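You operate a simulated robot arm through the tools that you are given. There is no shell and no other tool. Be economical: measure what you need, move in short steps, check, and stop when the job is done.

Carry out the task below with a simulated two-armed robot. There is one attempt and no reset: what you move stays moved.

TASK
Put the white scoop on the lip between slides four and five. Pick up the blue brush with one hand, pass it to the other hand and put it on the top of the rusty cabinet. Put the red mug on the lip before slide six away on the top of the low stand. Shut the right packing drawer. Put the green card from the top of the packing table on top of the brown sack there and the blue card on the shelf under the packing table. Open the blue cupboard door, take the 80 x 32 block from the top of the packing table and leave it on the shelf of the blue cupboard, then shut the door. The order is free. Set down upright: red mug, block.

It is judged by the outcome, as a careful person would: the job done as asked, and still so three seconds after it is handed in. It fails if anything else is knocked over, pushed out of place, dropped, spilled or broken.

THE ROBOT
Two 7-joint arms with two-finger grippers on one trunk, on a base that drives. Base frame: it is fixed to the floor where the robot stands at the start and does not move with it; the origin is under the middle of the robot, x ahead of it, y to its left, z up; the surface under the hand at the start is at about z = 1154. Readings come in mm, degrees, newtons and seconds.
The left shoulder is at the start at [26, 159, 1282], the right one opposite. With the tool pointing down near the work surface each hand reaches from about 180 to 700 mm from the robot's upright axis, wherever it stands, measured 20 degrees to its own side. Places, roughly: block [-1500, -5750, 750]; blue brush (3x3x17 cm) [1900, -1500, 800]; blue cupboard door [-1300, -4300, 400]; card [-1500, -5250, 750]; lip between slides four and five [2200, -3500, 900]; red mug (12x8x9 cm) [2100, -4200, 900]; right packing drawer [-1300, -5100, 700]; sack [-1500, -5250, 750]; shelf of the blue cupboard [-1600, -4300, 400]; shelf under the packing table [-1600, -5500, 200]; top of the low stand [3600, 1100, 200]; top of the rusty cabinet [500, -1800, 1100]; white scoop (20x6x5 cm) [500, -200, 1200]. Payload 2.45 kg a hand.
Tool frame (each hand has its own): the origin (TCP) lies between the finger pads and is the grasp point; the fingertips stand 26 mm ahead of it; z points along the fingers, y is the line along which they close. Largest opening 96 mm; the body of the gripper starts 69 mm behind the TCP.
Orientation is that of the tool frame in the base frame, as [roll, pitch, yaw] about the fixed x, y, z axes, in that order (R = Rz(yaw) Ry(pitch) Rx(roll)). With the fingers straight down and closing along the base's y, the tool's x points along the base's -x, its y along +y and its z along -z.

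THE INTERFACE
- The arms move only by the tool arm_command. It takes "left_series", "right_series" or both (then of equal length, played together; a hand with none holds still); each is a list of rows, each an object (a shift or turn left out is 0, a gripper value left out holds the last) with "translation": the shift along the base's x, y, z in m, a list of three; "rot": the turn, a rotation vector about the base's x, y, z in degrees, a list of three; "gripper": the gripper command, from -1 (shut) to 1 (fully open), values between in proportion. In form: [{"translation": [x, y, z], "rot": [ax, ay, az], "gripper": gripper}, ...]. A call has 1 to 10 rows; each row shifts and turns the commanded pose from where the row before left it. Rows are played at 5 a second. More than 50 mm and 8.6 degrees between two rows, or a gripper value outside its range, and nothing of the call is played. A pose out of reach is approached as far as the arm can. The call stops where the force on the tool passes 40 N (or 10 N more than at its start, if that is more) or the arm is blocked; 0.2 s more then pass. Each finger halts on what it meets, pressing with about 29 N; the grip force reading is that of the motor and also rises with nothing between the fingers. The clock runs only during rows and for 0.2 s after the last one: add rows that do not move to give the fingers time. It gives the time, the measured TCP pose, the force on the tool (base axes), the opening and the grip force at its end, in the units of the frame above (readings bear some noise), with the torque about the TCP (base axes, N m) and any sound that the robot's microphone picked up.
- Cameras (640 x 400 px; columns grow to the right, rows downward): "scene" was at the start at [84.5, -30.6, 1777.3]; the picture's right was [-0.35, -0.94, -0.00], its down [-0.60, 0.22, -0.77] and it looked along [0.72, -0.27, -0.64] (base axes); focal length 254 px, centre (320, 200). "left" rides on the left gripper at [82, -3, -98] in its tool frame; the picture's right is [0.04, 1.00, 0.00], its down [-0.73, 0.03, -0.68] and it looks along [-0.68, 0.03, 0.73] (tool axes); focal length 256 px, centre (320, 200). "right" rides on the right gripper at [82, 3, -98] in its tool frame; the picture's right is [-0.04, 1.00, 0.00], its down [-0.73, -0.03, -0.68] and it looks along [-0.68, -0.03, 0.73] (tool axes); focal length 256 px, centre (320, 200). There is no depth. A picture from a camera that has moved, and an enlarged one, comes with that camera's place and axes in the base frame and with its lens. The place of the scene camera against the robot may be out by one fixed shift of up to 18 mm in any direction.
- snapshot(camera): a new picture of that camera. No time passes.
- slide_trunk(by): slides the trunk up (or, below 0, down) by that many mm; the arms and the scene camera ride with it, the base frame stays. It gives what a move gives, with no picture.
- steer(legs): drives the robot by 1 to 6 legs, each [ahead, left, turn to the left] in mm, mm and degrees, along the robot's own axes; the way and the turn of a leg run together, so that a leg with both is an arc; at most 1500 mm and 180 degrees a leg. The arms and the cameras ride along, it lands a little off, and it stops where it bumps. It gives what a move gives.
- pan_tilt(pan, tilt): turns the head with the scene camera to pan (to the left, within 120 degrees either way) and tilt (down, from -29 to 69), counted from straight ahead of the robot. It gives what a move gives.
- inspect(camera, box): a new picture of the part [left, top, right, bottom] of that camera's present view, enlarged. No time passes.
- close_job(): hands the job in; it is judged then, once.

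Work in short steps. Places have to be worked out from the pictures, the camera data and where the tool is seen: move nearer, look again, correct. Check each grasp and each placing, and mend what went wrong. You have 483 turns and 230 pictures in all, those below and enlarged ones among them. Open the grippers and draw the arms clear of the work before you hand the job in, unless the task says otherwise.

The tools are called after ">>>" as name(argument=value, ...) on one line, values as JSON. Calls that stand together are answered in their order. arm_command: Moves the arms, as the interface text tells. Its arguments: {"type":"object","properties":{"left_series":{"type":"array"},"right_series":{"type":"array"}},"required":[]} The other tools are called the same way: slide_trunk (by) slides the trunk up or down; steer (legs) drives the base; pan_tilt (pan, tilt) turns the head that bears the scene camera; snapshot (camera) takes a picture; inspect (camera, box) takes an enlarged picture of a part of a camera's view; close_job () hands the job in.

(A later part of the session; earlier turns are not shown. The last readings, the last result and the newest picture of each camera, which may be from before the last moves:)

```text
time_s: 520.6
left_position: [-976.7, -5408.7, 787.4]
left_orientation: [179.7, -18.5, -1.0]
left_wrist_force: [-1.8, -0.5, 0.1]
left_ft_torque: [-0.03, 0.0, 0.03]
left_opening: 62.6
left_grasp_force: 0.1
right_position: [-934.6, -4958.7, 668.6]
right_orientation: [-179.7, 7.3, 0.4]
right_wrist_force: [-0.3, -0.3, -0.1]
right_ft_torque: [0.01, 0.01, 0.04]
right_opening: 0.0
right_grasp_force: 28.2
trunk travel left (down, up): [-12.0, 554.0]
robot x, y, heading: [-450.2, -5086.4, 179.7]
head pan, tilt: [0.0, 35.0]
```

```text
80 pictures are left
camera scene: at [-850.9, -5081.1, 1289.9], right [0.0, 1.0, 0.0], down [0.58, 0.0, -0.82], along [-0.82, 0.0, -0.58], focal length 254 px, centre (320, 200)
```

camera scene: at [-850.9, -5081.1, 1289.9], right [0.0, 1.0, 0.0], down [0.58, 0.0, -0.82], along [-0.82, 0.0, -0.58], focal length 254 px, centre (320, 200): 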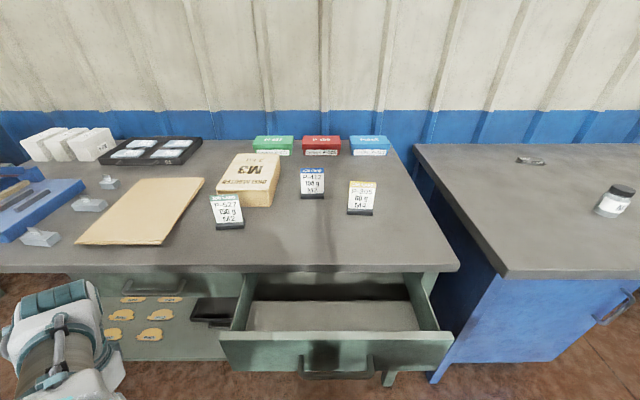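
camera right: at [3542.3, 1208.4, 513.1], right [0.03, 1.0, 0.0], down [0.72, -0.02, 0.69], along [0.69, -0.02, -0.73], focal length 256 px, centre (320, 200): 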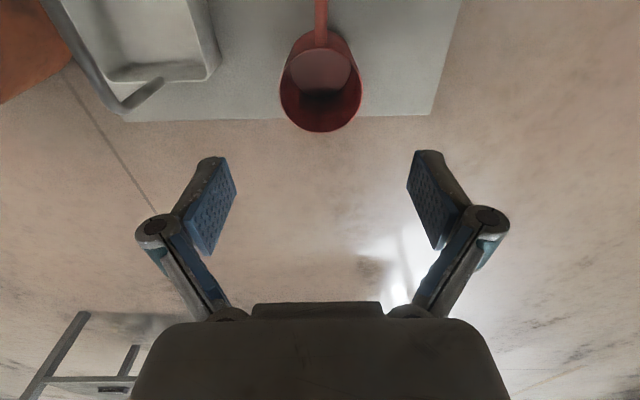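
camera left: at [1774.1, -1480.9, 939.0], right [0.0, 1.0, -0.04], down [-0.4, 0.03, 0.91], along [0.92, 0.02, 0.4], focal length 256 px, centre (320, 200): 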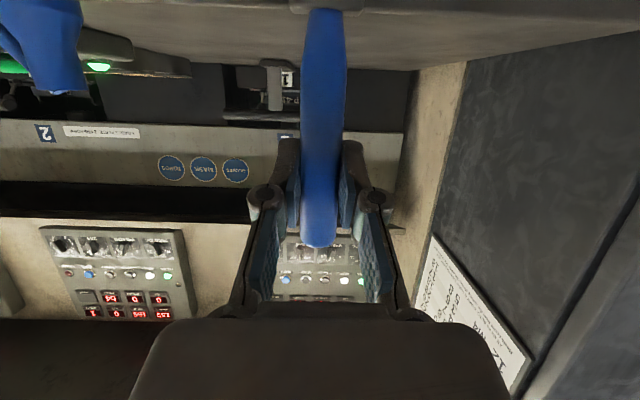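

Handle spans y≈-5125…-4960, so I push at y≈-4905. I also lift the left hand higher, then drive forward to touch the drawer front.

>>> arm_command(left_series=[{"translation": [0.02, 0, 0.04]}, {"translation": [0.02, 0, 0.04]}, {"translation": [0.02, 0, 0.04]}, {"translation": [0.02, 0, 0.04]}, {"translation": [0.02, 0, 0.04]}, {}], right_series=[{"translation": [0, 0.02, 0]}, {"translation": [0, 0.02, 0]}, {"translation": [0, 0.015, 0]}, {}, {}, {}])

>>> steer(legs=[[165, 0, 0]])

```text
time_s: 522.0
left_position: [-916.4, -5448.3, 986.2]
left_orientation: [179.7, -18.5, -1.3]
left_wrist_force: [1.1, 0.0, -0.7]
left_ft_torque: [0.02, -0.01, 0.0]
left_opening: 62.5
left_grasp_force: 0.0
left hand out of reach, approached as far as the arm can: row 1, 2, 3, 4
right_position: [-935.8, -4902.7, 667.3]
right_orientation: [-179.7, 7.2, 0.5]
right_wrist_force: [0.9, 0.7, -0.5]
right_ft_torque: [0.02, -0.02, 0.0]
right_opening: 0.0
right_grasp_force: 28.1
trunk travel left (down, up): [-12.0, 554.0]
robot x, y, heading: [-449.9, -5087.1, 179.8]
head pan, tilt: [0.0, 35.0]
```

```text
time_s: 523.5
left_position: [-1082.6, -5446.5, 985.0]
left_orientation: [179.7, -18.6, -1.3]
left_wrist_force: [-0.2, 0.5, 0.2]
left_ft_torque: [0.02, 0.0, 0.03]
left_opening: 62.5
left_grasp_force: 0.0
right_position: [-1101.7, -4902.4, 667.9]
right_orientation: [-179.7, 7.2, 0.5]
right_wrist_force: [-0.4, 0.6, -0.2]
right_ft_torque: [-0.02, 0.0, 0.03]
right_opening: 0.0
right_grasp_force: 28.7
trunk travel left (down, up): [-12.0, 554.0]
robot x, y, heading: [-614.5, -5087.9, 179.6]
head pan, tilt: [0.0, 35.0]
```

Not yet touching. I push on in a slow 190 mm drive.

>>> steer(legs=[[90, 0, 0]])

>>> steer(legs=[[90, 0, 0]])

>>> snapshot(camera="scene")

```text
time_s: 524.5
left_position: [-1167.8, -5446.2, 988.1]
left_orientation: [179.7, -18.3, -1.2]
left_wrist_force: [-0.5, 0.7, -1.1]
left_ft_torque: [0.0, -0.05, -0.02]
left_opening: 62.4
left_grasp_force: 0.1
right_position: [-1187.3, -4901.8, 670.1]
right_orientation: [-179.8, 7.4, 0.4]
right_wrist_force: [-0.6, 0.5, 0.6]
right_ft_torque: [0.0, -0.02, -0.03]
right_opening: 0.0
right_grasp_force: 28.5
trunk travel left (down, up): [-12.0, 554.0]
robot x, y, heading: [-703.8, -5083.8, 179.6]
head pan, tilt: [0.0, 35.0]
```

```text
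time_s: 525.5
left_position: [-1201.1, -5445.8, 991.1]
left_orientation: [179.6, -17.8, -1.2]
left_wrist_force: [-0.2, 0.0, 0.8]
left_ft_torque: [-0.05, 0.04, -0.04]
left_opening: 62.6
left_grasp_force: 0.0
right_position: [-1218.4, -4899.8, 678.0]
right_orientation: [-179.3, 8.2, 0.7]
right_wrist_force: [0.0, 0.0, 0.0]
right_ft_torque: [0.01, 0.0, -0.04]
right_opening: 0.4
right_grasp_force: 28.5
trunk travel left (down, up): [-12.0, 554.0]
robot x, y, heading: [-749.4, -5086.5, 180.0]
head pan, tilt: [0.0, 35.0]
stopped in leg 1: the force on the tool passed its limit at 181 N (the readings are from after the stop); the commanded pose is now the measured one
```

```text
79 pictures are left
camera scene: at [-1153.3, -5077.7, 1289.9], right [0.01, 1.0, 0.0], down [0.58, 0.0, -0.82], along [-0.82, 0.0, -0.58], focal length 254 px, centre (320, 200)
```

scene: 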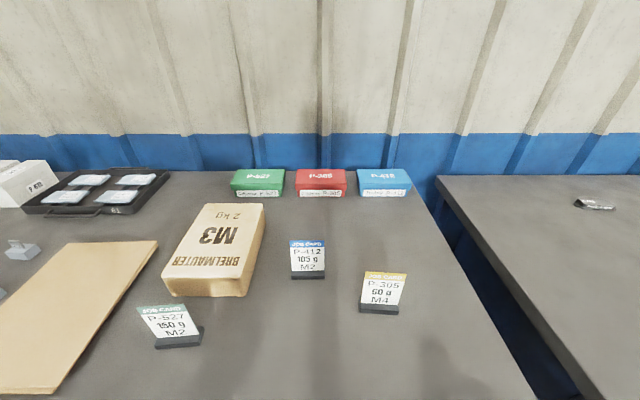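

It hit firmly at x≈-1230. I look down to see the drawer's state.

>>> pan_tilt(pan=-10, tilt=69)

>>> snapshot(camera="scene")

```text
time_s: 526.5
left_position: [-1202.1, -5446.7, 991.4]
left_orientation: [179.8, -17.8, -1.2]
left_wrist_force: [0.1, 0.2, 0.6]
left_ft_torque: [0.0, 0.01, -0.03]
left_opening: 62.5
left_grasp_force: 0.1
right_position: [-1218.6, -4901.4, 679.0]
right_orientation: [-179.2, 8.3, 0.8]
right_wrist_force: [-0.6, 0.0, -0.9]
right_ft_torque: [-0.03, 0.01, -0.02]
right_opening: 0.0
right_grasp_force: 28.1
trunk travel left (down, up): [-12.0, 554.0]
robot x, y, heading: [-751.5, -5083.8, 179.7]
head pan, tilt: [-10.0, 68.8]
```

```text
78 pictures are left
camera scene: at [-1119.9, -5069.4, 1246.6], right [0.18, 0.98, 0.0], down [0.92, -0.17, -0.36], along [-0.35, 0.06, -0.93], focal length 254 px, centre (320, 200)
```

scene: 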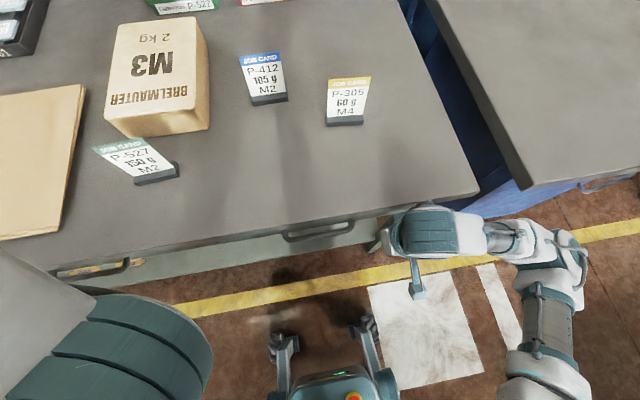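

The drawer is shut flush. I back off, raise trunk and right hand, and look closely at the cards with the right hand camera.

>>> steer(legs=[[-120, 0, 0]])

>>> slide_trunk(by=120)

>>> arm_command(right_series=[{"translation": [0, 0, 0.03], "rot": [0, -2, 0], "gripper": 0}, {"translation": [0, -0.03, 0.035], "rot": [0, -2, 0], "gripper": 1}, {"translation": [0, -0.03, 0.035], "rot": [0, -2, 0]}, {"translation": [-0.02, -0.03, 0.035], "rot": [0.6, -2, 0]}, {"translation": [-0.03, -0.03, 0.03]}, {"translation": [-0.03, -0.03, 0]}, {"translation": [-0.03, -0.02, 0]}, {}])

>>> snapshot(camera="right")

```text
time_s: 527.8
left_position: [-1079.6, -5447.4, 992.3]
left_orientation: [179.8, -17.8, -1.1]
left_wrist_force: [1.1, -0.5, 0.8]
left_ft_torque: [-0.01, 0.0, 0.01]
left_opening: 62.8
left_grasp_force: 0.0
right_position: [-1097.2, -4901.6, 679.2]
right_orientation: [-179.2, 8.3, 0.9]
right_wrist_force: [-0.3, 0.0, 0.4]
right_ft_torque: [-0.01, -0.04, 0.05]
right_opening: 0.1
right_grasp_force: 28.7
trunk travel left (down, up): [-12.0, 554.0]
robot x, y, heading: [-629.6, -5085.9, 179.6]
head pan, tilt: [-10.0, 68.8]
```

```text
time_s: 529.2
left_position: [-1076.8, -5447.5, 1113.1]
left_orientation: [179.8, -17.6, -1.2]
left_wrist_force: [-1.0, -0.1, -0.1]
left_ft_torque: [-0.01, -0.04, 0.06]
left_opening: 62.2
left_grasp_force: 0.1
right_position: [-1094.9, -4901.8, 801.4]
right_orientation: [-179.3, 8.5, 0.9]
right_wrist_force: [-0.3, 0.2, 0.5]
right_ft_torque: [-0.02, -0.01, 0.04]
right_opening: 0.2
right_grasp_force: 28.6
trunk travel left (down, up): [-132.0, 434.0]
robot x, y, heading: [-628.8, -5086.9, 179.4]
head pan, tilt: [-10.0, 68.8]
```

```text
refused: row 4 steps farther than a row can; nothing moved
```

```text
77 pictures are left
camera right: at [-1000.1, -4905.3, 885.6], right [-0.03, -1.0, -0.01], down [-0.63, 0.01, 0.78], along [-0.78, 0.02, -0.63], focal length 256 px, centre (320, 200)
```

right: 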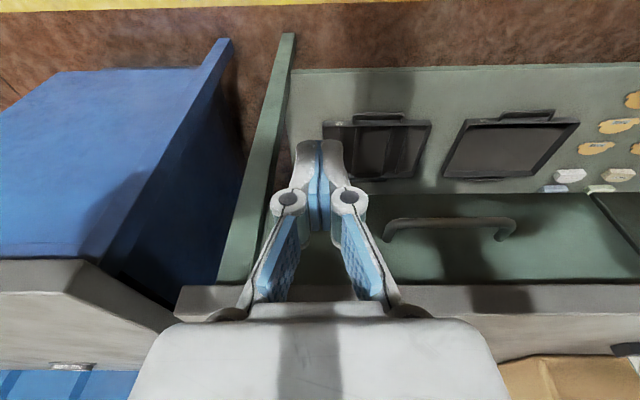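

One row was too long. I redo it in allowed steps to bring the right hand over the table front.

>>> arm_command(right_series=[{"translation": [0, 0, 0.035], "rot": [0, -2, 0], "gripper": 0}, {"translation": [0, -0.03, 0.035], "rot": [0, -2, 0], "gripper": 1}, {"translation": [0, -0.03, 0.035], "rot": [0, -2, 0]}, {"translation": [-0.02, -0.03, 0.03], "rot": [0.6, -2, 0]}, {"translation": [-0.03, -0.03, 0.02]}, {"translation": [-0.03, -0.03, 0]}, {"translation": [-0.03, -0.02, 0]}, {}])

>>> snapshot(camera="right")

```text
time_s: 531.0
left_position: [-1074.1, -5448.9, 1115.5]
left_orientation: [179.9, -17.4, -1.4]
left_wrist_force: [-0.2, 0.5, -0.7]
left_ft_torque: [0.0, 0.01, 0.01]
left_opening: 62.4
left_grasp_force: 0.0
right_position: [-1204.9, -5073.3, 957.0]
right_orientation: [-178.7, 0.6, 0.9]
right_wrist_force: [0.5, -0.3, -0.3]
right_ft_torque: [-0.01, 0.03, 0.03]
right_opening: 95.6
right_grasp_force: 0.1
trunk travel left (down, up): [-132.0, 434.0]
robot x, y, heading: [-630.9, -5085.5, 180.0]
head pan, tilt: [-10.0, 68.8]
```

```text
76 pictures are left
camera right: at [-1123.6, -5078.1, 1052.7], right [-0.02, -1.0, -0.02], down [-0.73, 0.0, 0.69], along [-0.69, 0.03, -0.73], focal length 256 px, centre (320, 200)
```

right: 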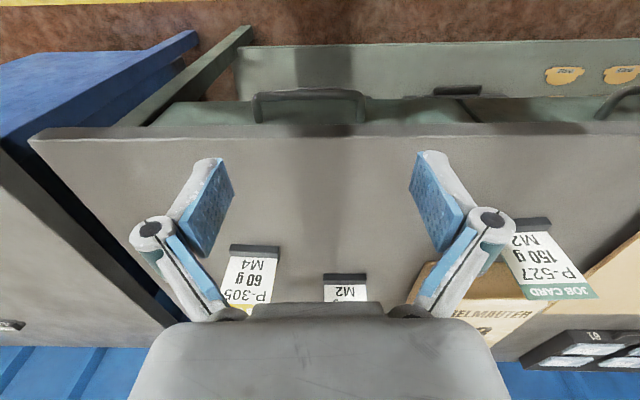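

Cross-checking two cameras shows the tabletop is really at z≈838: blue card near (-1509,-5105), green near (-1357,-5318). I raise the right hand 60 mm and drive in for a closer look.

>>> arm_command(right_series=[{"translation": [0, -0.01, 0.03], "rot": [0.6, 0.3, 0]}, {"translation": [0, -0.015, 0.03], "rot": [0.6, 0.3, 0]}, {}])

>>> steer(legs=[[200, 0, 0]])

>>> snapshot(camera="right")

```text
time_s: 531.9
left_position: [-1075.6, -5449.6, 1113.1]
left_orientation: [179.9, -17.7, -1.3]
left_wrist_force: [-0.5, 0.1, 1.3]
left_ft_torque: [-0.01, -0.01, 0.01]
left_opening: 62.3
left_grasp_force: 0.0
right_position: [-1206.0, -5099.7, 1016.1]
right_orientation: [-177.4, 1.0, 0.8]
right_wrist_force: [0.7, -0.3, -0.8]
right_ft_torque: [-0.02, 0.03, -0.03]
right_opening: 95.9
right_grasp_force: 0.1
trunk travel left (down, up): [-132.0, 434.0]
robot x, y, heading: [-629.1, -5085.4, 179.6]
head pan, tilt: [-10.0, 68.8]
```

```text
time_s: 533.5
left_position: [-1275.3, -5449.2, 1113.9]
left_orientation: [179.9, -17.5, -1.3]
left_wrist_force: [1.0, 0.3, -0.6]
left_ft_torque: [-0.01, -0.02, -0.03]
left_opening: 62.4
left_grasp_force: 0.2
right_position: [-1405.5, -5099.2, 1016.6]
right_orientation: [-177.5, 1.1, 1.0]
right_wrist_force: [0.6, -0.3, 0.8]
right_ft_torque: [0.01, 0.02, 0.01]
right_opening: 95.9
right_grasp_force: 0.1
trunk travel left (down, up): [-132.0, 434.0]
robot x, y, heading: [-832.3, -5085.9, 179.8]
head pan, tilt: [-10.0, 68.8]
```

```text
75 pictures are left
camera right: at [-1322.9, -5106.0, 1112.3], right [-0.02, -1.0, -0.04], down [-0.72, -0.01, 0.69], along [-0.69, 0.05, -0.72], focal length 256 px, centre (320, 200)
```

right: 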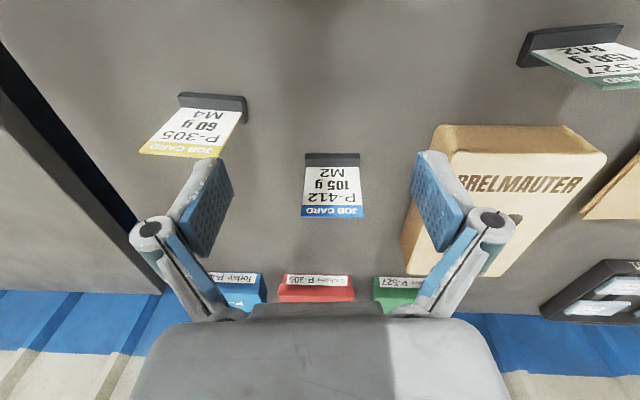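

Blue card base centre is at (-1509,-5104), 69 mm wide. I level the hand, drive 60 mm closer and position above it.

>>> steer(legs=[[60, 0, 0]])

>>> arm_command(right_series=[{"translation": [-0.015, -0.002, -0.01], "rot": [-0.8, -0.4, 0]}, {"translation": [-0.015, -0.002, -0.015], "rot": [-0.8, -0.4, 0]}, {"translation": [-0.013, -0.001, -0.02], "rot": [-0.9, -0.3, -1]}, {}])

>>> snapshot(camera="right")

```text
time_s: 534.4
left_position: [-1329.3, -5449.8, 1117.4]
left_orientation: [179.8, -17.4, -1.2]
left_wrist_force: [-0.9, -0.3, -0.4]
left_ft_torque: [-0.04, 0.0, 0.01]
left_opening: 62.3
left_grasp_force: 0.1
right_position: [-1460.3, -5097.7, 1018.9]
right_orientation: [-177.6, 1.4, 1.0]
right_wrist_force: [-0.1, 0.7, 0.2]
right_ft_torque: [-0.02, -0.02, -0.02]
right_opening: 96.1
right_grasp_force: 0.0
trunk travel left (down, up): [-132.0, 434.0]
robot x, y, heading: [-888.5, -5081.0, 179.9]
head pan, tilt: [-10.0, 68.8]
```

```text
time_s: 535.4
left_position: [-1324.4, -5447.4, 1118.5]
left_orientation: [179.9, -16.9, -1.2]
left_wrist_force: [0.1, 0.3, 1.2]
left_ft_torque: [-0.03, 0.01, -0.02]
left_opening: 62.5
left_grasp_force: 0.1
right_position: [-1499.6, -5102.5, 978.4]
right_orientation: [180.0, 0.6, -0.1]
right_wrist_force: [-1.0, -0.1, -0.1]
right_ft_torque: [0.0, 0.0, 0.0]
right_opening: 96.3
right_grasp_force: 0.1
trunk travel left (down, up): [-132.0, 434.0]
robot x, y, heading: [-887.9, -5088.0, 179.8]
head pan, tilt: [-10.0, 68.8]
```

```text
74 pictures are left
camera right: at [-1417.8, -5106.7, 1074.4], right [-0.04, -1.0, 0.0], down [-0.73, 0.03, 0.69], along [-0.69, 0.03, -0.73], focal length 256 px, centre (320, 200)
```

right: 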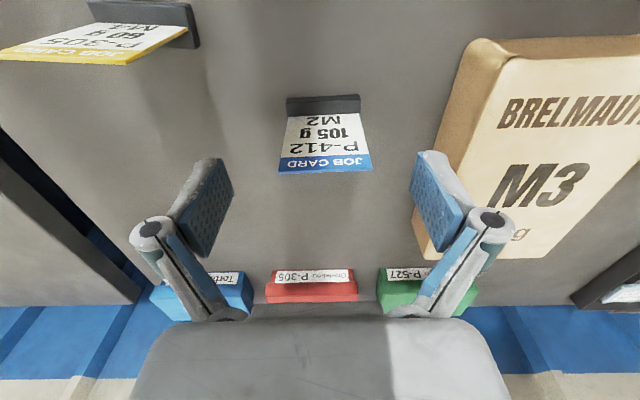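

Aligned. I lower to just above the table and close on the base ends.

>>> arm_command(right_series=[{"translation": [-0.006, -0.001, -0.025]}, {"translation": [-0.006, -0.001, -0.03]}, {"translation": [0, 0, -0.03]}, {"translation": [0, 0, -0.02]}, {}])

>>> snapshot(camera="right")

```text
time_s: 536.6
left_position: [-1325.5, -5448.6, 1119.4]
left_orientation: [179.8, -17.1, -1.2]
left_wrist_force: [0.6, -0.5, 0.6]
left_ft_torque: [-0.01, 0.02, 0.0]
left_opening: 62.4
left_grasp_force: 0.0
right_position: [-1511.0, -5106.2, 872.5]
right_orientation: [179.9, 0.6, -0.1]
right_wrist_force: [-1.2, -0.1, -0.4]
right_ft_torque: [-0.01, 0.01, 0.04]
right_opening: 96.1
right_grasp_force: 0.1
trunk travel left (down, up): [-132.0, 434.0]
robot x, y, heading: [-887.1, -5084.3, 179.9]
head pan, tilt: [-10.0, 68.8]
```

```text
73 pictures are left
camera right: at [-1429.7, -5109.4, 968.9], right [-0.04, -1.0, 0.0], down [-0.73, 0.03, 0.69], along [-0.69, 0.03, -0.73], focal length 256 px, centre (320, 200)
```

right: 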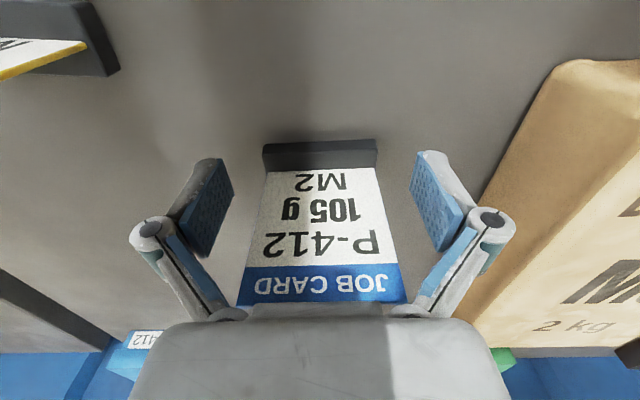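

Base is exactly between the fingers. I lower 5 mm more and close.

>>> arm_command(right_series=[{"translation": [0, 0, -0.005]}, {}, {"gripper": 0.5}, {"gripper": 0.2}, {}])

```text
time_s: 537.8
left_position: [-1325.2, -5448.5, 1120.0]
left_orientation: [179.7, -16.9, -1.1]
left_wrist_force: [1.1, 0.5, 0.1]
left_ft_torque: [0.0, 0.0, 0.02]
left_opening: 62.5
left_grasp_force: 0.0
right_position: [-1511.4, -5105.9, 867.5]
right_orientation: [-180.0, 0.5, -0.1]
right_wrist_force: [-0.3, 0.4, 0.7]
right_ft_torque: [0.02, -0.01, 0.01]
right_opening: 57.7
right_grasp_force: 0.0
trunk travel left (down, up): [-132.0, 434.0]
robot x, y, heading: [-886.7, -5083.0, 180.0]
head pan, tilt: [-10.0, 68.8]
```

>>> snapshot(camera="right")

```text
72 pictures are left
camera right: at [-1430.0, -5109.3, 963.9], right [-0.04, -1.0, 0.0], down [-0.73, 0.03, 0.69], along [-0.69, 0.03, -0.73], focal length 256 px, centre (320, 200)
```

right: 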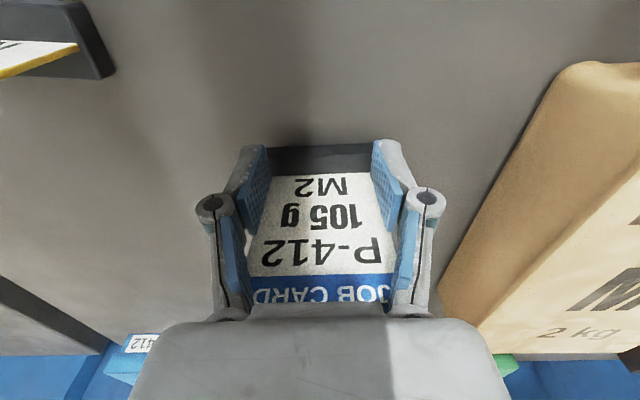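

The pads are right at the edges; I close further.

>>> arm_command(right_series=[{"gripper": 0.0}, {"gripper": -0.1}, {}])

```text
time_s: 538.6
left_position: [-1325.0, -5447.8, 1118.4]
left_orientation: [179.8, -17.0, -1.3]
left_wrist_force: [-0.7, -0.4, 0.2]
left_ft_torque: [0.0, 0.01, -0.02]
left_opening: 62.5
left_grasp_force: 0.0
right_position: [-1512.7, -5105.7, 866.7]
right_orientation: [-180.0, 0.5, -0.2]
right_wrist_force: [0.6, 0.6, 0.7]
right_ft_torque: [-0.01, -0.03, 0.0]
right_opening: 43.3
right_grasp_force: 0.0
trunk travel left (down, up): [-132.0, 434.0]
robot x, y, heading: [-889.2, -5083.9, 180.0]
head pan, tilt: [-10.0, 68.8]
```

The fingers passed just in front of and above the base. I reopen, shift 16 mm further in, and lower until table contact.

>>> arm_command(right_series=[{"gripper": 0.6}, {"gripper": 0.9}, {"translation": [-0.008, 0, 0]}, {"translation": [-0.008, 0, -0.004]}, {"translation": [0, 0, -0.005]}, {}])

>>> snapshot(camera="right")

```text
time_s: 540.0
left_position: [-1324.4, -5447.9, 1119.4]
left_orientation: [179.9, -17.1, -1.3]
left_wrist_force: [0.5, 0.2, -1.0]
left_ft_torque: [-0.02, 0.03, 0.01]
left_opening: 62.4
left_grasp_force: 0.0
right_position: [-1527.6, -5105.7, 857.3]
right_orientation: [180.0, 0.5, -0.1]
right_wrist_force: [1.3, 0.2, 0.3]
right_ft_torque: [-0.04, 0.02, -0.01]
right_opening: 91.0
right_grasp_force: 0.0
trunk travel left (down, up): [-132.0, 434.0]
robot x, y, heading: [-892.9, -5082.7, 179.8]
head pan, tilt: [-10.0, 68.8]
```

```text
71 pictures are left
camera right: at [-1445.7, -5109.1, 954.7], right [-0.04, -1.0, 0.0], down [-0.73, 0.03, 0.69], along [-0.69, 0.03, -0.73], focal length 256 px, centre (320, 200)
```

right: 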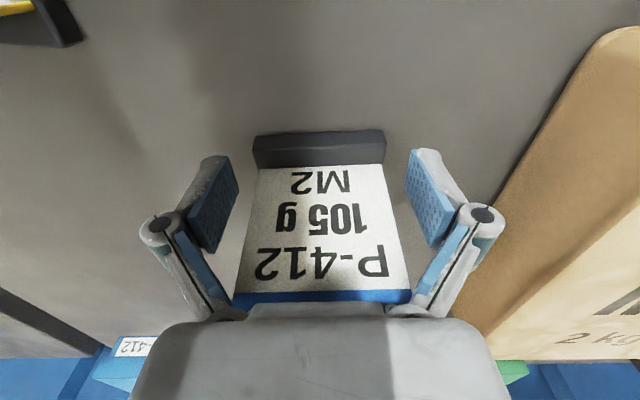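

Still no contact, so the table is a bit lower (≈810). I lower further in small steps.

>>> arm_command(right_series=[{"translation": [-0.006, 0, -0.006], "gripper": 1}, {"translation": [-0.004, 0, -0.006]}, {"translation": [0, 0, -0.006]}, {}])

>>> snapshot(camera="right")

```text
time_s: 540.7
left_position: [-1322.1, -5448.5, 1119.6]
left_orientation: [179.9, -16.6, -1.2]
left_wrist_force: [-0.4, 0.1, -0.1]
left_ft_torque: [-0.01, -0.02, -0.02]
left_opening: 62.5
left_grasp_force: 0.0
right_position: [-1536.4, -5106.1, 855.8]
right_orientation: [179.7, 1.6, 0.1]
right_wrist_force: [-0.8, -0.2, 23.3]
right_ft_torque: [0.34, 0.2, 0.07]
right_opening: 95.9
right_grasp_force: 0.1
trunk travel left (down, up): [-132.0, 434.0]
robot x, y, heading: [-888.3, -5084.7, 179.9]
head pan, tilt: [-10.0, 68.8]
stopped in row 3 (right hand): the force on the tool passed its limit at 46 N (the readings are from after the stop); the commanded pose is now the measured one
```

```text
70 pictures are left
camera right: at [-1452.5, -5109.4, 950.4], right [-0.04, -1.0, 0.01], down [-0.71, 0.03, 0.7], along [-0.7, 0.02, -0.71], focal length 256 px, centre (320, 200)
```

right: 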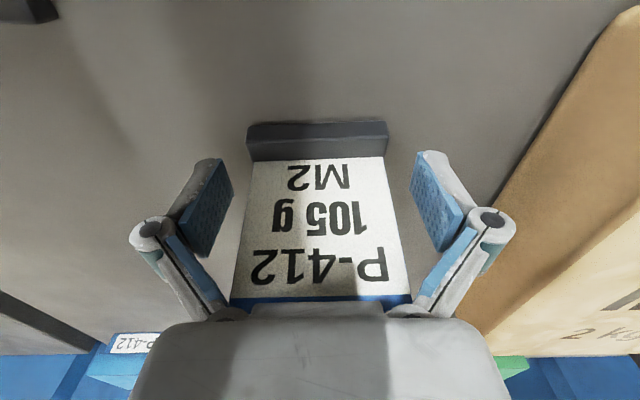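

Table contact at tip height ≈829; the base centre is 14 mm nearer. I shift +13 mm and close at this low height.

>>> arm_command(right_series=[{"translation": [0.006, 0, 0.003], "rot": [0, -1, 0]}, {"translation": [0.007, 0, 0]}, {}, {"gripper": 0.6}, {"gripper": 0.3}, {}])

>>> snapshot(camera="right")

```text
time_s: 542.1
left_position: [-1320.2, -5449.2, 1120.9]
left_orientation: [179.8, -16.7, -1.2]
left_wrist_force: [0.0, 0.6, -0.3]
left_ft_torque: [-0.01, 0.0, -0.01]
left_opening: 62.5
left_grasp_force: 0.0
right_position: [-1523.6, -5104.3, 856.3]
right_orientation: [179.8, 0.3, -0.1]
right_wrist_force: [0.5, 0.7, 13.5]
right_ft_torque: [0.36, 0.32, 0.01]
right_opening: 68.9
right_grasp_force: 28.8
trunk travel left (down, up): [-132.0, 434.0]
robot x, y, heading: [-886.9, -5086.0, 179.6]
head pan, tilt: [-10.0, 68.8]
```

```text
69 pictures are left
camera right: at [-1440.8, -5108.7, 953.2], right [-0.04, -1.0, 0.0], down [-0.73, 0.03, 0.68], along [-0.68, 0.03, -0.73], focal length 256 px, centre (320, 200)
```

right: 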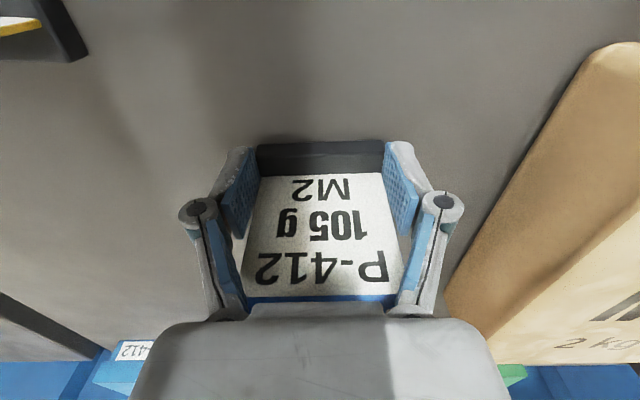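

The base is gripped (69 mm), but for the low shelf the hand must be tilted. I release, raise a little, tilt the hand 45° forward and regrasp so the card stays upright later.

>>> arm_command(right_series=[{"gripper": 0.8}, {"gripper": 1}, {"translation": [0.005, 0, 0.02]}, {"translation": [0.01, 0, 0.03]}, {"translation": [0.01, 0, 0.02], "rot": [0, 7.5, 0]}, {"translation": [0, 0, 0], "rot": [0, 7.5, 0]}, {"rot": [0, 7.5, 0]}, {"rot": [0, 7.5, 0]}, {"rot": [0, 7.5, 0]}, {"rot": [0, 7.5, 0]}])

>>> snapshot(camera="right")

```text
time_s: 544.3
left_position: [-1322.5, -5448.7, 1120.6]
left_orientation: [179.7, -16.7, -1.3]
left_wrist_force: [0.6, -0.5, 0.0]
left_ft_torque: [0.03, -0.02, 0.0]
left_opening: 62.3
left_grasp_force: 0.1
right_position: [-1498.1, -5105.8, 924.6]
right_orientation: [179.8, 45.3, 0.1]
right_wrist_force: [0.0, 0.2, 0.1]
right_ft_torque: [0.01, 0.01, -0.01]
right_opening: 95.6
right_grasp_force: 0.1
trunk travel left (down, up): [-132.0, 434.0]
robot x, y, heading: [-893.8, -5085.2, 179.7]
head pan, tilt: [-10.0, 68.8]
```

```text
68 pictures are left
camera right: at [-1371.3, -5108.9, 935.2], right [-0.03, -1.0, 0.03], down [-0.03, 0.03, 1.0], along [-1.0, 0.02, -0.03], focal length 256 px, centre (320, 200)
```

right: 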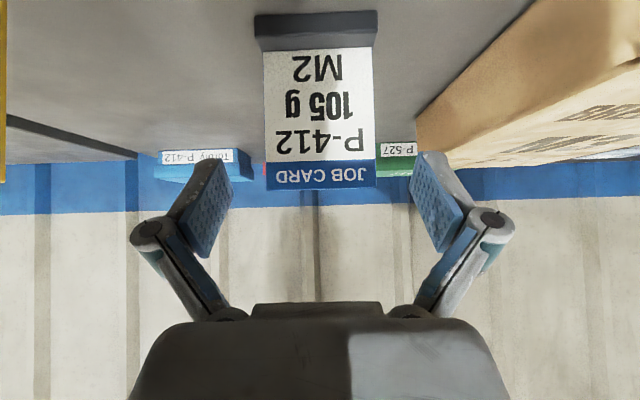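

Card centred. I bring the tilted fingers down around the base and close.

>>> arm_command(right_series=[{"translation": [-0.004, 0, -0.02]}, {"translation": [-0.004, 0, -0.02]}, {"translation": [-0.004, 0, -0.018]}, {"translation": [-0.002, 0, -0.009]}, {}, {"gripper": 0.6}, {"gripper": 0.3}, {}])

>>> snapshot(camera="right")

```text
time_s: 546.3
left_position: [-1316.6, -5450.9, 1120.1]
left_orientation: [180.0, -16.5, -1.4]
left_wrist_force: [0.4, 0.0, -0.5]
left_ft_torque: [0.08, -0.01, 0.02]
left_opening: 62.7
left_grasp_force: 0.0
right_position: [-1519.9, -5102.0, 927.1]
right_orientation: [-179.6, 52.7, -0.1]
right_wrist_force: [-1.0, 0.6, -0.3]
right_ft_torque: [0.0, 0.01, 0.0]
right_opening: 69.3
right_grasp_force: 28.4
trunk travel left (down, up): [-132.0, 434.0]
robot x, y, heading: [-892.4, -5084.7, 179.8]
head pan, tilt: [-10.0, 68.8]
stopped in row 8 (right hand): the arm was blocked; the commanded pose is now the measured one
```

```text
67 pictures are left
camera right: at [-1391.4, -5106.7, 921.4], right [-0.03, -1.0, 0.03], down [0.1, 0.02, 1.0], along [-0.99, 0.03, 0.09], focal length 256 px, centre (320, 200)
```

right: 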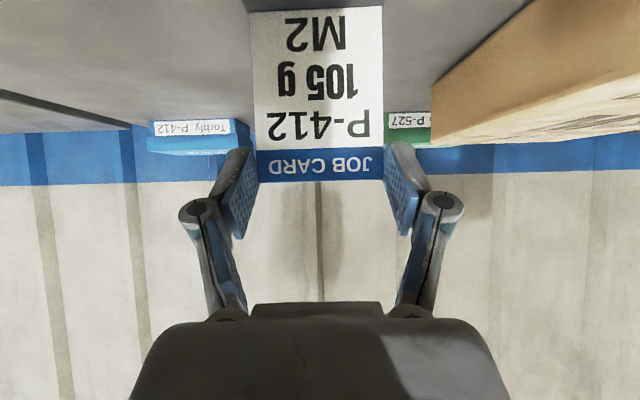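

The hand stayed higher and gripped the card by its upper side edges (69 mm) – that also suits an upright placing. I lift gently and check the hold.

>>> arm_command(right_series=[{"translation": [0.002, 0, 0.015]}, {"translation": [0.005, 0, 0.025]}, {"translation": [0.01, 0, 0.025]}, {"translation": [0.01, 0, 0.02]}, {}])

>>> snapshot(camera="right")

```text
time_s: 547.5
left_position: [-1322.0, -5423.5, 1126.1]
left_orientation: [178.7, -16.9, -1.1]
left_wrist_force: [-0.1, 0.7, -0.4]
left_ft_torque: [-0.07, -0.04, 0.0]
left_opening: 62.1
left_grasp_force: 0.0
right_position: [-1493.8, -5080.4, 1001.7]
right_orientation: [178.5, 51.4, -1.6]
right_wrist_force: [-1.3, 0.9, -0.3]
right_ft_torque: [-0.05, -0.05, 0.08]
right_opening: 69.3
right_grasp_force: 28.3
trunk travel left (down, up): [-132.0, 434.0]
robot x, y, heading: [-891.4, -5077.9, 179.7]
head pan, tilt: [-10.0, 68.8]
```

```text
66 pictures are left
camera right: at [-1367.2, -5084.3, 997.7], right [-0.03, -1.0, 0.05], down [0.07, 0.05, 1.0], along [-1.0, 0.03, 0.07], focal length 256 px, centre (320, 200)
```

right: 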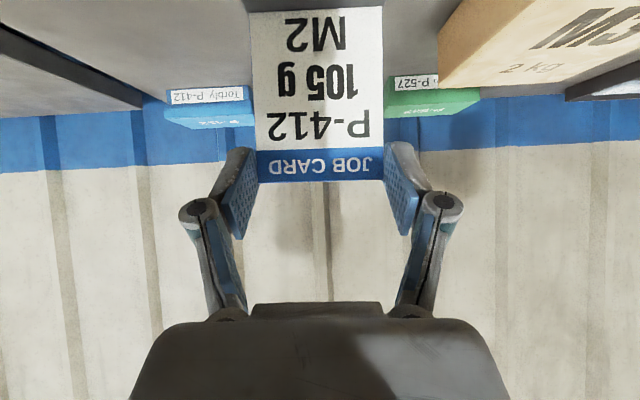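

Held firmly. I back away from the table and lower the trunk.

>>> steer(legs=[[-400, 60, 0]])

>>> slide_trunk(by=-125)

>>> arm_command(right_series=[{"translation": [0, 0, -0.03]}, {"translation": [0.01, 0, -0.045]}, {"translation": [0.01, 0, -0.045]}, {"translation": [0.01, 0, -0.045]}, {"translation": [0.01, 0, -0.045]}, {"translation": [0.01, 0, -0.045]}, {"translation": [0, 0, -0.045]}, {"translation": [0, 0, -0.045]}, {"translation": [0, 0, -0.045]}, {"translation": [0, 0, -0.045]}])

>>> snapshot(camera="right")

```text
time_s: 550.0
left_position: [-926.2, -5486.7, 1127.0]
left_orientation: [178.8, -16.7, -0.9]
left_wrist_force: [0.3, 1.1, 0.8]
left_ft_torque: [-0.04, 0.02, -0.02]
left_opening: 62.7
left_grasp_force: 0.0
right_position: [-1099.5, -5142.9, 1002.5]
right_orientation: [178.4, 51.5, -1.3]
right_wrist_force: [0.1, 1.2, -0.1]
right_ft_torque: [-0.03, -0.04, 0.05]
right_opening: 69.2
right_grasp_force: 29.2
trunk travel left (down, up): [-132.0, 434.0]
robot x, y, heading: [-493.0, -5140.2, 179.8]
head pan, tilt: [-10.0, 68.8]
```

```text
time_s: 551.6
left_position: [-966.5, -5494.5, 954.4]
left_orientation: [179.4, -24.5, -1.1]
left_wrist_force: [0.9, 0.5, 1.3]
left_ft_torque: [-0.02, 0.03, -0.03]
left_opening: 62.6
left_grasp_force: 0.2
right_position: [-1094.8, -5149.1, 881.6]
right_orientation: [179.0, 52.0, -1.0]
right_wrist_force: [0.3, 0.5, -0.4]
right_ft_torque: [-0.05, -0.03, 0.03]
right_opening: 69.0
right_grasp_force: 28.9
trunk travel left (down, up): [-7.0, 559.0]
robot x, y, heading: [-493.8, -5139.7, 179.6]
head pan, tilt: [-10.0, 68.8]
```

```text
time_s: 553.8
left_position: [-968.5, -5505.0, 950.1]
left_orientation: [179.9, -24.8, -1.1]
left_wrist_force: [-0.3, 0.5, 0.5]
left_ft_torque: [-0.01, 0.01, 0.01]
left_opening: 62.4
left_grasp_force: 0.0
right_position: [-1044.6, -5158.2, 444.0]
right_orientation: [179.8, 51.8, -0.2]
right_wrist_force: [-0.2, -0.3, 0.1]
right_ft_torque: [0.01, -0.02, -0.01]
right_opening: 68.9
right_grasp_force: 29.4
trunk travel left (down, up): [-7.0, 559.0]
robot x, y, heading: [-495.4, -5143.0, 180.1]
head pan, tilt: [-10.0, 68.8]
```

```text
65 pictures are left
camera right: at [-917.6, -5162.0, 440.5], right [-0.03, -1.0, 0.03], down [0.08, 0.03, 1.0], along [-1.0, 0.03, 0.08], focal length 256 px, centre (320, 200)
```

right: 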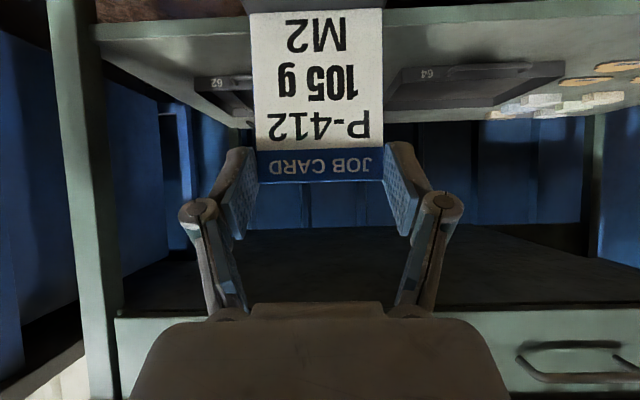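

The shelf is visible with a free gap between trays 62 and 64, right ahead (y≈-5158); shelf top ≈240. I lower to z≈360 and drive forward 240 mm.

>>> arm_command(right_series=[{"translation": [0, 0, -0.04]}, {"translation": [0, 0, -0.04]}, {}])

>>> steer(legs=[[240, 0, 0]])

>>> snapshot(camera="right")

>>> snapshot(camera="scene")

```text
time_s: 554.6
left_position: [-968.0, -5504.4, 949.3]
left_orientation: [179.9, -24.7, -1.2]
left_wrist_force: [1.1, -0.7, -0.3]
left_ft_torque: [-0.04, -0.02, 0.0]
left_opening: 62.5
left_grasp_force: 0.1
right_position: [-1043.9, -5158.3, 365.1]
right_orientation: [179.9, 51.8, -0.3]
right_wrist_force: [-1.3, 0.9, -0.9]
right_ft_torque: [0.02, 0.0, 0.0]
right_opening: 69.0
right_grasp_force: 29.3
trunk travel left (down, up): [-7.0, 559.0]
robot x, y, heading: [-496.3, -5139.8, 179.7]
head pan, tilt: [-10.0, 68.8]
```

```text
time_s: 556.4
left_position: [-1209.2, -5502.6, 949.5]
left_orientation: [179.9, -24.8, -1.2]
left_wrist_force: [0.3, 0.6, -0.4]
left_ft_torque: [0.0, -0.07, 0.0]
left_opening: 62.5
left_grasp_force: 0.0
right_position: [-1285.0, -5158.3, 365.2]
right_orientation: [179.8, 51.7, -0.3]
right_wrist_force: [-0.7, 0.0, -0.4]
right_ft_torque: [0.02, 0.01, -0.01]
right_opening: 69.5
right_grasp_force: 28.3
trunk travel left (down, up): [-7.0, 559.0]
robot x, y, heading: [-735.8, -5142.3, 180.0]
head pan, tilt: [-10.0, 68.8]
```

```text
64 pictures are left
camera right: at [-1157.9, -5161.6, 360.7], right [-0.03, -1.0, 0.03], down [0.08, 0.03, 1.0], along [-1.0, 0.03, 0.08], focal length 256 px, centre (320, 200)
```

right: 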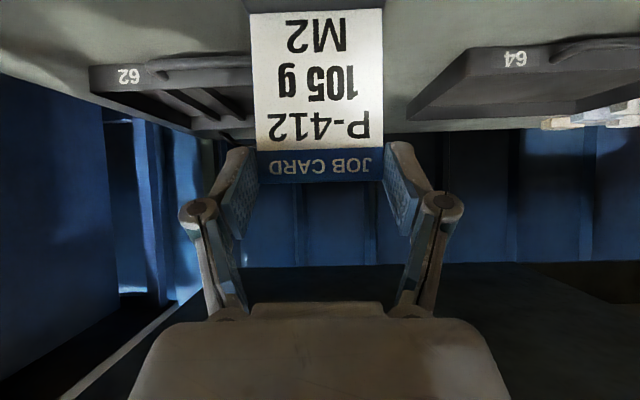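

```text
63 pictures are left
camera scene: at [-1113.0, -5128.4, 1238.9], right [0.17, 0.98, 0.0], down [0.92, -0.16, -0.36], along [-0.35, 0.06, -0.93], focal length 254 px, centre (320, 200)
```

scene: 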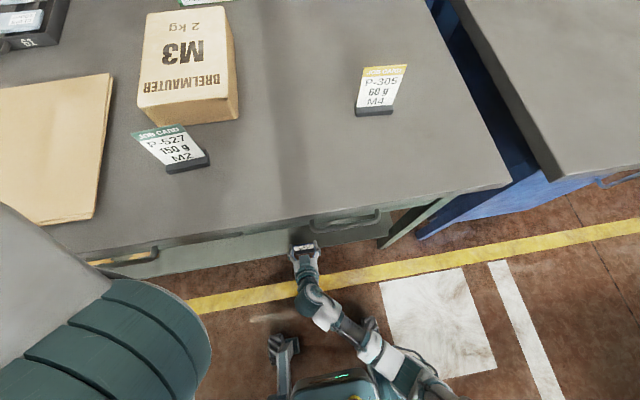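

The card is entering the gap. I extend the arm 95 mm further in.

>>> arm_command(right_series=[{"translation": [-0.02, 0, 0]}, {"translation": [-0.025, 0, 0]}, {"translation": [-0.025, 0, 0]}, {"translation": [-0.025, 0, 0]}, {}])

>>> snapshot(camera="right")

```text
time_s: 557.5
left_position: [-1204.1, -5503.6, 952.2]
left_orientation: [179.8, -24.4, -1.3]
left_wrist_force: [-1.1, 0.0, -0.1]
left_ft_torque: [-0.04, -0.02, 0.0]
left_opening: 62.4
left_grasp_force: 0.1
right_position: [-1377.3, -5158.8, 368.5]
right_orientation: [179.8, 52.1, -0.2]
right_wrist_force: [-0.3, -0.3, 0.3]
right_ft_torque: [0.0, -0.02, 0.01]
right_opening: 69.3
right_grasp_force: 28.6
trunk travel left (down, up): [-7.0, 559.0]
robot x, y, heading: [-739.8, -5140.9, 179.9]
head pan, tilt: [-10.0, 68.8]
```

```text
62 pictures are left
camera right: at [-1250.6, -5162.4, 363.9], right [-0.03, -1.0, 0.03], down [0.09, 0.03, 1.0], along [-1.0, 0.03, 0.08], focal length 256 px, centre (320, 200)
```

right: 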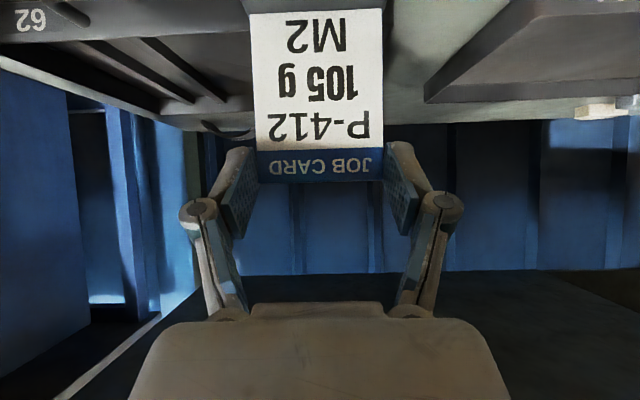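

Tray 62 is rather near; I shift 45 mm to the middle of the gap and lower until contact.

>>> arm_command(right_series=[{"translation": [0, -0.02, 0]}, {"translation": [0, -0.025, 0]}, {"translation": [0, 0, -0.012]}, {"translation": [0, 0, -0.008]}, {"translation": [0, 0, -0.006]}, {}])

>>> arm_command(right_series=[{"translation": [0, 0, -0.006]}, {"translation": [0, 0, -0.006]}, {"translation": [0, 0, -0.006]}, {}])

```text
time_s: 559.0
left_position: [-1203.2, -5504.1, 952.3]
left_orientation: [180.0, -24.4, -1.2]
left_wrist_force: [0.4, 0.4, -0.5]
left_ft_torque: [0.04, 0.0, -0.04]
left_opening: 62.5
left_grasp_force: 0.0
right_position: [-1379.7, -5202.2, 343.3]
right_orientation: [179.8, 52.1, -0.3]
right_wrist_force: [0.1, 0.5, -1.1]
right_ft_torque: [-0.03, -0.04, 0.0]
right_opening: 69.2
right_grasp_force: 29.3
trunk travel left (down, up): [-7.0, 559.0]
robot x, y, heading: [-736.7, -5139.4, 180.1]
head pan, tilt: [-10.0, 68.8]
```

```text
time_s: 560.0
left_position: [-1201.5, -5501.6, 955.4]
left_orientation: [179.9, -24.3, -1.3]
left_wrist_force: [0.7, -0.4, 0.2]
left_ft_torque: [-0.01, -0.01, 0.02]
left_opening: 62.2
left_grasp_force: 0.1
right_position: [-1380.2, -5203.4, 329.3]
right_orientation: [179.6, 52.7, -0.3]
right_wrist_force: [-0.8, 1.9, 24.2]
right_ft_torque: [0.07, 0.44, -0.02]
right_opening: 69.1
right_grasp_force: 29.2
trunk travel left (down, up): [-7.0, 559.0]
robot x, y, heading: [-736.4, -5143.3, 180.0]
head pan, tilt: [-10.0, 68.8]
```

Contact with the shelf. I open and draw the hand straight back.

>>> arm_command(right_series=[{"gripper": 0.7}, {"gripper": 0.95}, {}, {"translation": [0.02, 0, 0.015]}, {"translation": [0.03, 0, 0.015]}, {"translation": [0.035, 0, 0.005]}, {"translation": [0.04, 0, 0]}, {}])

>>> snapshot(camera="right")

```text
time_s: 561.4
left_position: [-1197.3, -5503.1, 956.9]
left_orientation: [179.9, -23.9, -1.2]
left_wrist_force: [0.6, -0.9, -0.5]
left_ft_torque: [-0.05, 0.07, 0.02]
left_opening: 62.4
left_grasp_force: 0.0
right_position: [-1383.2, -5183.6, 460.3]
right_orientation: [-176.1, 65.4, 2.7]
right_wrist_force: [0.1, 0.3, 0.0]
right_ft_torque: [-0.02, -0.03, -0.01]
right_opening: 93.7
right_grasp_force: 0.1
trunk travel left (down, up): [-7.0, 559.0]
robot x, y, heading: [-739.5, -5140.0, 179.9]
head pan, tilt: [-10.0, 68.8]
stopped in row 7 (right hand): the arm was blocked; the commanded pose is now the measured one
```

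```text
61 pictures are left
camera right: at [-1259.4, -5188.7, 425.7], right [-0.03, -1.0, 0.01], down [0.31, 0.0, 0.95], along [-0.95, 0.03, 0.31], focal length 256 px, centre (320, 200)
```

right: 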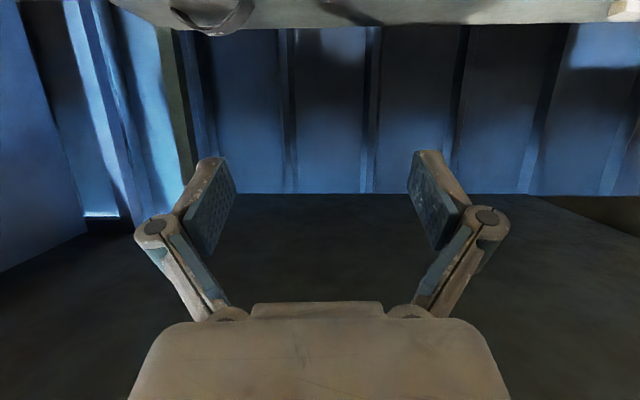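

The arm couldn't retract that way and rose instead. I drive straight back to bring the hand out.

>>> steer(legs=[[-260, 0, 0]])

>>> snapshot(camera="right")

```text
time_s: 563.3
left_position: [-935.3, -5504.9, 956.8]
left_orientation: [179.9, -24.0, -1.2]
left_wrist_force: [0.9, -0.8, 0.3]
left_ft_torque: [0.03, 0.0, -0.03]
left_opening: 62.5
left_grasp_force: 0.0
right_position: [-1118.1, -5184.7, 458.2]
right_orientation: [-175.9, 65.2, 3.0]
right_wrist_force: [-1.1, -0.5, 0.0]
right_ft_torque: [0.0, -0.01, -0.01]
right_opening: 93.6
right_grasp_force: 0.0
trunk travel left (down, up): [-7.0, 559.0]
robot x, y, heading: [-474.4, -5143.1, 179.9]
head pan, tilt: [-10.0, 68.8]
```

```text
60 pictures are left
camera right: at [-995.4, -5189.4, 423.9], right [-0.03, -1.0, 0.01], down [0.31, 0.0, 0.95], along [-0.95, 0.03, 0.31], focal length 256 px, centre (320, 200)
```

right: 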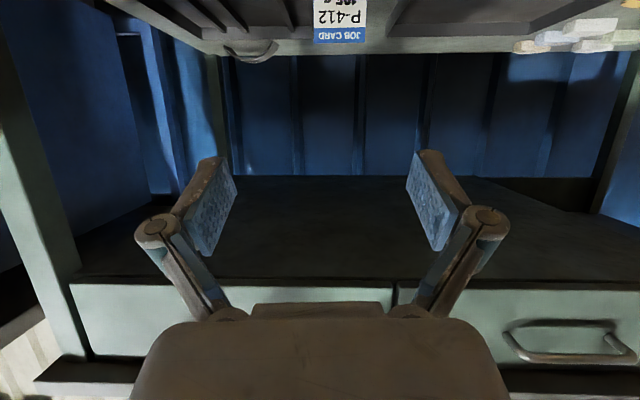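

The blue card stands upright on the shelf. Next the green card: I shift left, raise the trunk and bring the right hand back to pointing down.

>>> steer(legs=[[0, 250, 0]])

>>> arm_command(right_series=[{"translation": [0, 0.005, 0.04], "rot": [0, -8, 0]}, {"translation": [0, 0.005, 0.045], "rot": [0, -8, 0]}, {"translation": [0, 0.005, 0.045], "rot": [0, -8, 0]}, {"translation": [0, 0.005, 0.045], "rot": [0, -8, 0]}, {"translation": [0, 0, 0.045], "rot": [0, -8, 0]}, {"translation": [0, 0, 0.045], "rot": [0, -8, 0]}, {"translation": [0, 0, 0.045], "rot": [0, -8, 0]}, {"translation": [0, 0, 0.045], "rot": [0, -8, 0]}, {"translation": [0, 0, 0.045]}, {"translation": [0, 0, 0.04]}])

>>> slide_trunk(by=130)

>>> snapshot(camera="right")

```text
time_s: 565.1
left_position: [-932.7, -5734.2, 962.2]
left_orientation: [178.8, -24.1, -1.0]
left_wrist_force: [-0.9, 0.7, -0.2]
left_ft_torque: [-0.02, -0.02, -0.05]
left_opening: 62.5
left_grasp_force: 0.1
right_position: [-1114.7, -5423.7, 457.5]
right_orientation: [-176.9, 65.3, 2.0]
right_wrist_force: [0.1, 0.2, 0.0]
right_ft_torque: [-0.05, -0.01, 0.07]
right_opening: 93.6
right_grasp_force: 0.1
trunk travel left (down, up): [-7.0, 559.0]
robot x, y, heading: [-477.3, -5388.0, 179.8]
head pan, tilt: [-10.0, 68.8]
```

```text
time_s: 567.3
left_position: [-928.7, -5746.8, 956.8]
left_orientation: [179.5, -24.5, -1.4]
left_wrist_force: [0.4, -0.3, -0.4]
left_ft_torque: [-0.02, 0.03, -0.01]
left_opening: 62.4
left_grasp_force: 0.0
right_position: [-1190.8, -5411.1, 816.8]
right_orientation: [-178.3, 7.9, 1.3]
right_wrist_force: [0.1, 0.5, 0.2]
right_ft_torque: [-0.04, 0.01, -0.05]
right_opening: 93.6
right_grasp_force: 0.0
right hand out of reach, approached as far as the arm can: row 5, 6, 7
trunk travel left (down, up): [-7.0, 559.0]
robot x, y, heading: [-474.5, -5385.6, 179.6]
head pan, tilt: [-10.0, 68.8]
```

```text
time_s: 568.9
left_position: [-929.5, -5746.7, 1089.6]
left_orientation: [179.5, -23.8, -1.4]
left_wrist_force: [0.4, 0.2, -0.2]
left_ft_torque: [0.0, -0.06, 0.03]
left_opening: 62.4
left_grasp_force: 0.0
right_position: [-1160.2, -5414.6, 1039.7]
right_orientation: [-178.0, 16.4, 1.6]
right_wrist_force: [-1.0, -0.6, -0.1]
right_ft_torque: [-0.02, 0.01, 0.0]
right_opening: 93.6
right_grasp_force: 0.0
trunk travel left (down, up): [-137.0, 429.0]
robot x, y, heading: [-476.2, -5388.1, 179.9]
head pan, tilt: [-10.0, 68.8]
```

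```text
59 pictures are left
camera right: at [-1054.8, -5418.0, 1110.4], right [-0.02, -1.0, -0.02], down [-0.51, -0.01, 0.86], along [-0.86, 0.03, -0.51], focal length 256 px, centre (320, 200)
```

right: 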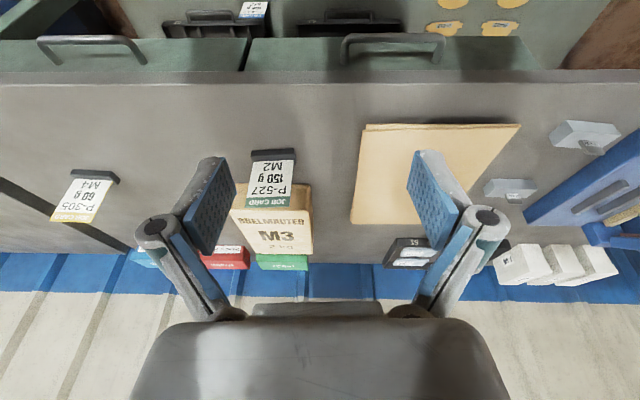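

Green card base at about (-1376,-5325). I level and yaw the hand, shift right, and drive closer.

>>> arm_command(right_series=[{"translation": [0, 0.02, 0], "rot": [-0.4, -3.3, 2]}, {"translation": [0, 0.02, 0], "rot": [-0.4, -3.3, 2]}, {"translation": [0, 0.02, 0], "rot": [-0.4, -3.3, 2]}, {"translation": [0, 0.02, -0.01], "rot": [-0.4, -3.3, 2]}, {"translation": [0, 0.015, -0.01], "rot": [-0.4, -3.2, 1]}, {}])

>>> steer(legs=[[170, 0, 0]])

>>> snapshot(camera="right")

```text
time_s: 570.3
left_position: [-926.8, -5746.3, 1091.5]
left_orientation: [179.4, -23.5, -1.3]
left_wrist_force: [0.4, 1.0, 0.3]
left_ft_torque: [0.0, -0.01, 0.0]
left_opening: 62.3
left_grasp_force: 0.0
right_position: [-1149.5, -5309.0, 1017.2]
right_orientation: [178.3, 0.5, 10.2]
right_wrist_force: [0.3, -0.7, -0.7]
right_ft_torque: [-0.01, 0.04, -0.02]
right_opening: 93.7
right_grasp_force: 0.0
right hand out of reach, approached as far as the arm can: row 2, 3, 5
trunk travel left (down, up): [-137.0, 429.0]
robot x, y, heading: [-477.0, -5389.2, 180.1]
head pan, tilt: [-10.0, 68.8]
```

```text
time_s: 571.8
left_position: [-1096.8, -5746.9, 1090.7]
left_orientation: [179.3, -23.7, -1.4]
left_wrist_force: [-0.6, 0.6, 0.0]
left_ft_torque: [-0.01, -0.02, 0.0]
left_opening: 62.5
left_grasp_force: 0.1
right_position: [-1319.9, -5308.6, 1016.7]
right_orientation: [178.2, 0.3, 10.1]
right_wrist_force: [-0.4, -0.1, -1.3]
right_ft_torque: [0.01, -0.02, -0.01]
right_opening: 93.7
right_grasp_force: 0.1
trunk travel left (down, up): [-137.0, 429.0]
robot x, y, heading: [-640.6, -5385.7, 180.0]
head pan, tilt: [-10.0, 68.8]
```

```text
58 pictures are left
camera right: at [-1238.8, -5295.0, 1113.4], right [0.14, -0.99, 0.03], down [-0.73, -0.08, 0.68], along [-0.67, -0.12, -0.73], focal length 256 px, centre (320, 200)
```

right: 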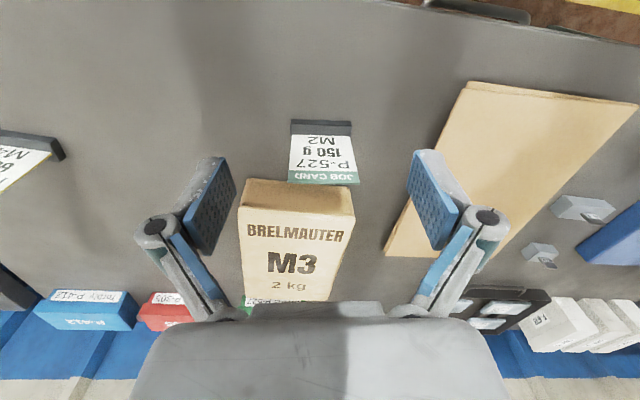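

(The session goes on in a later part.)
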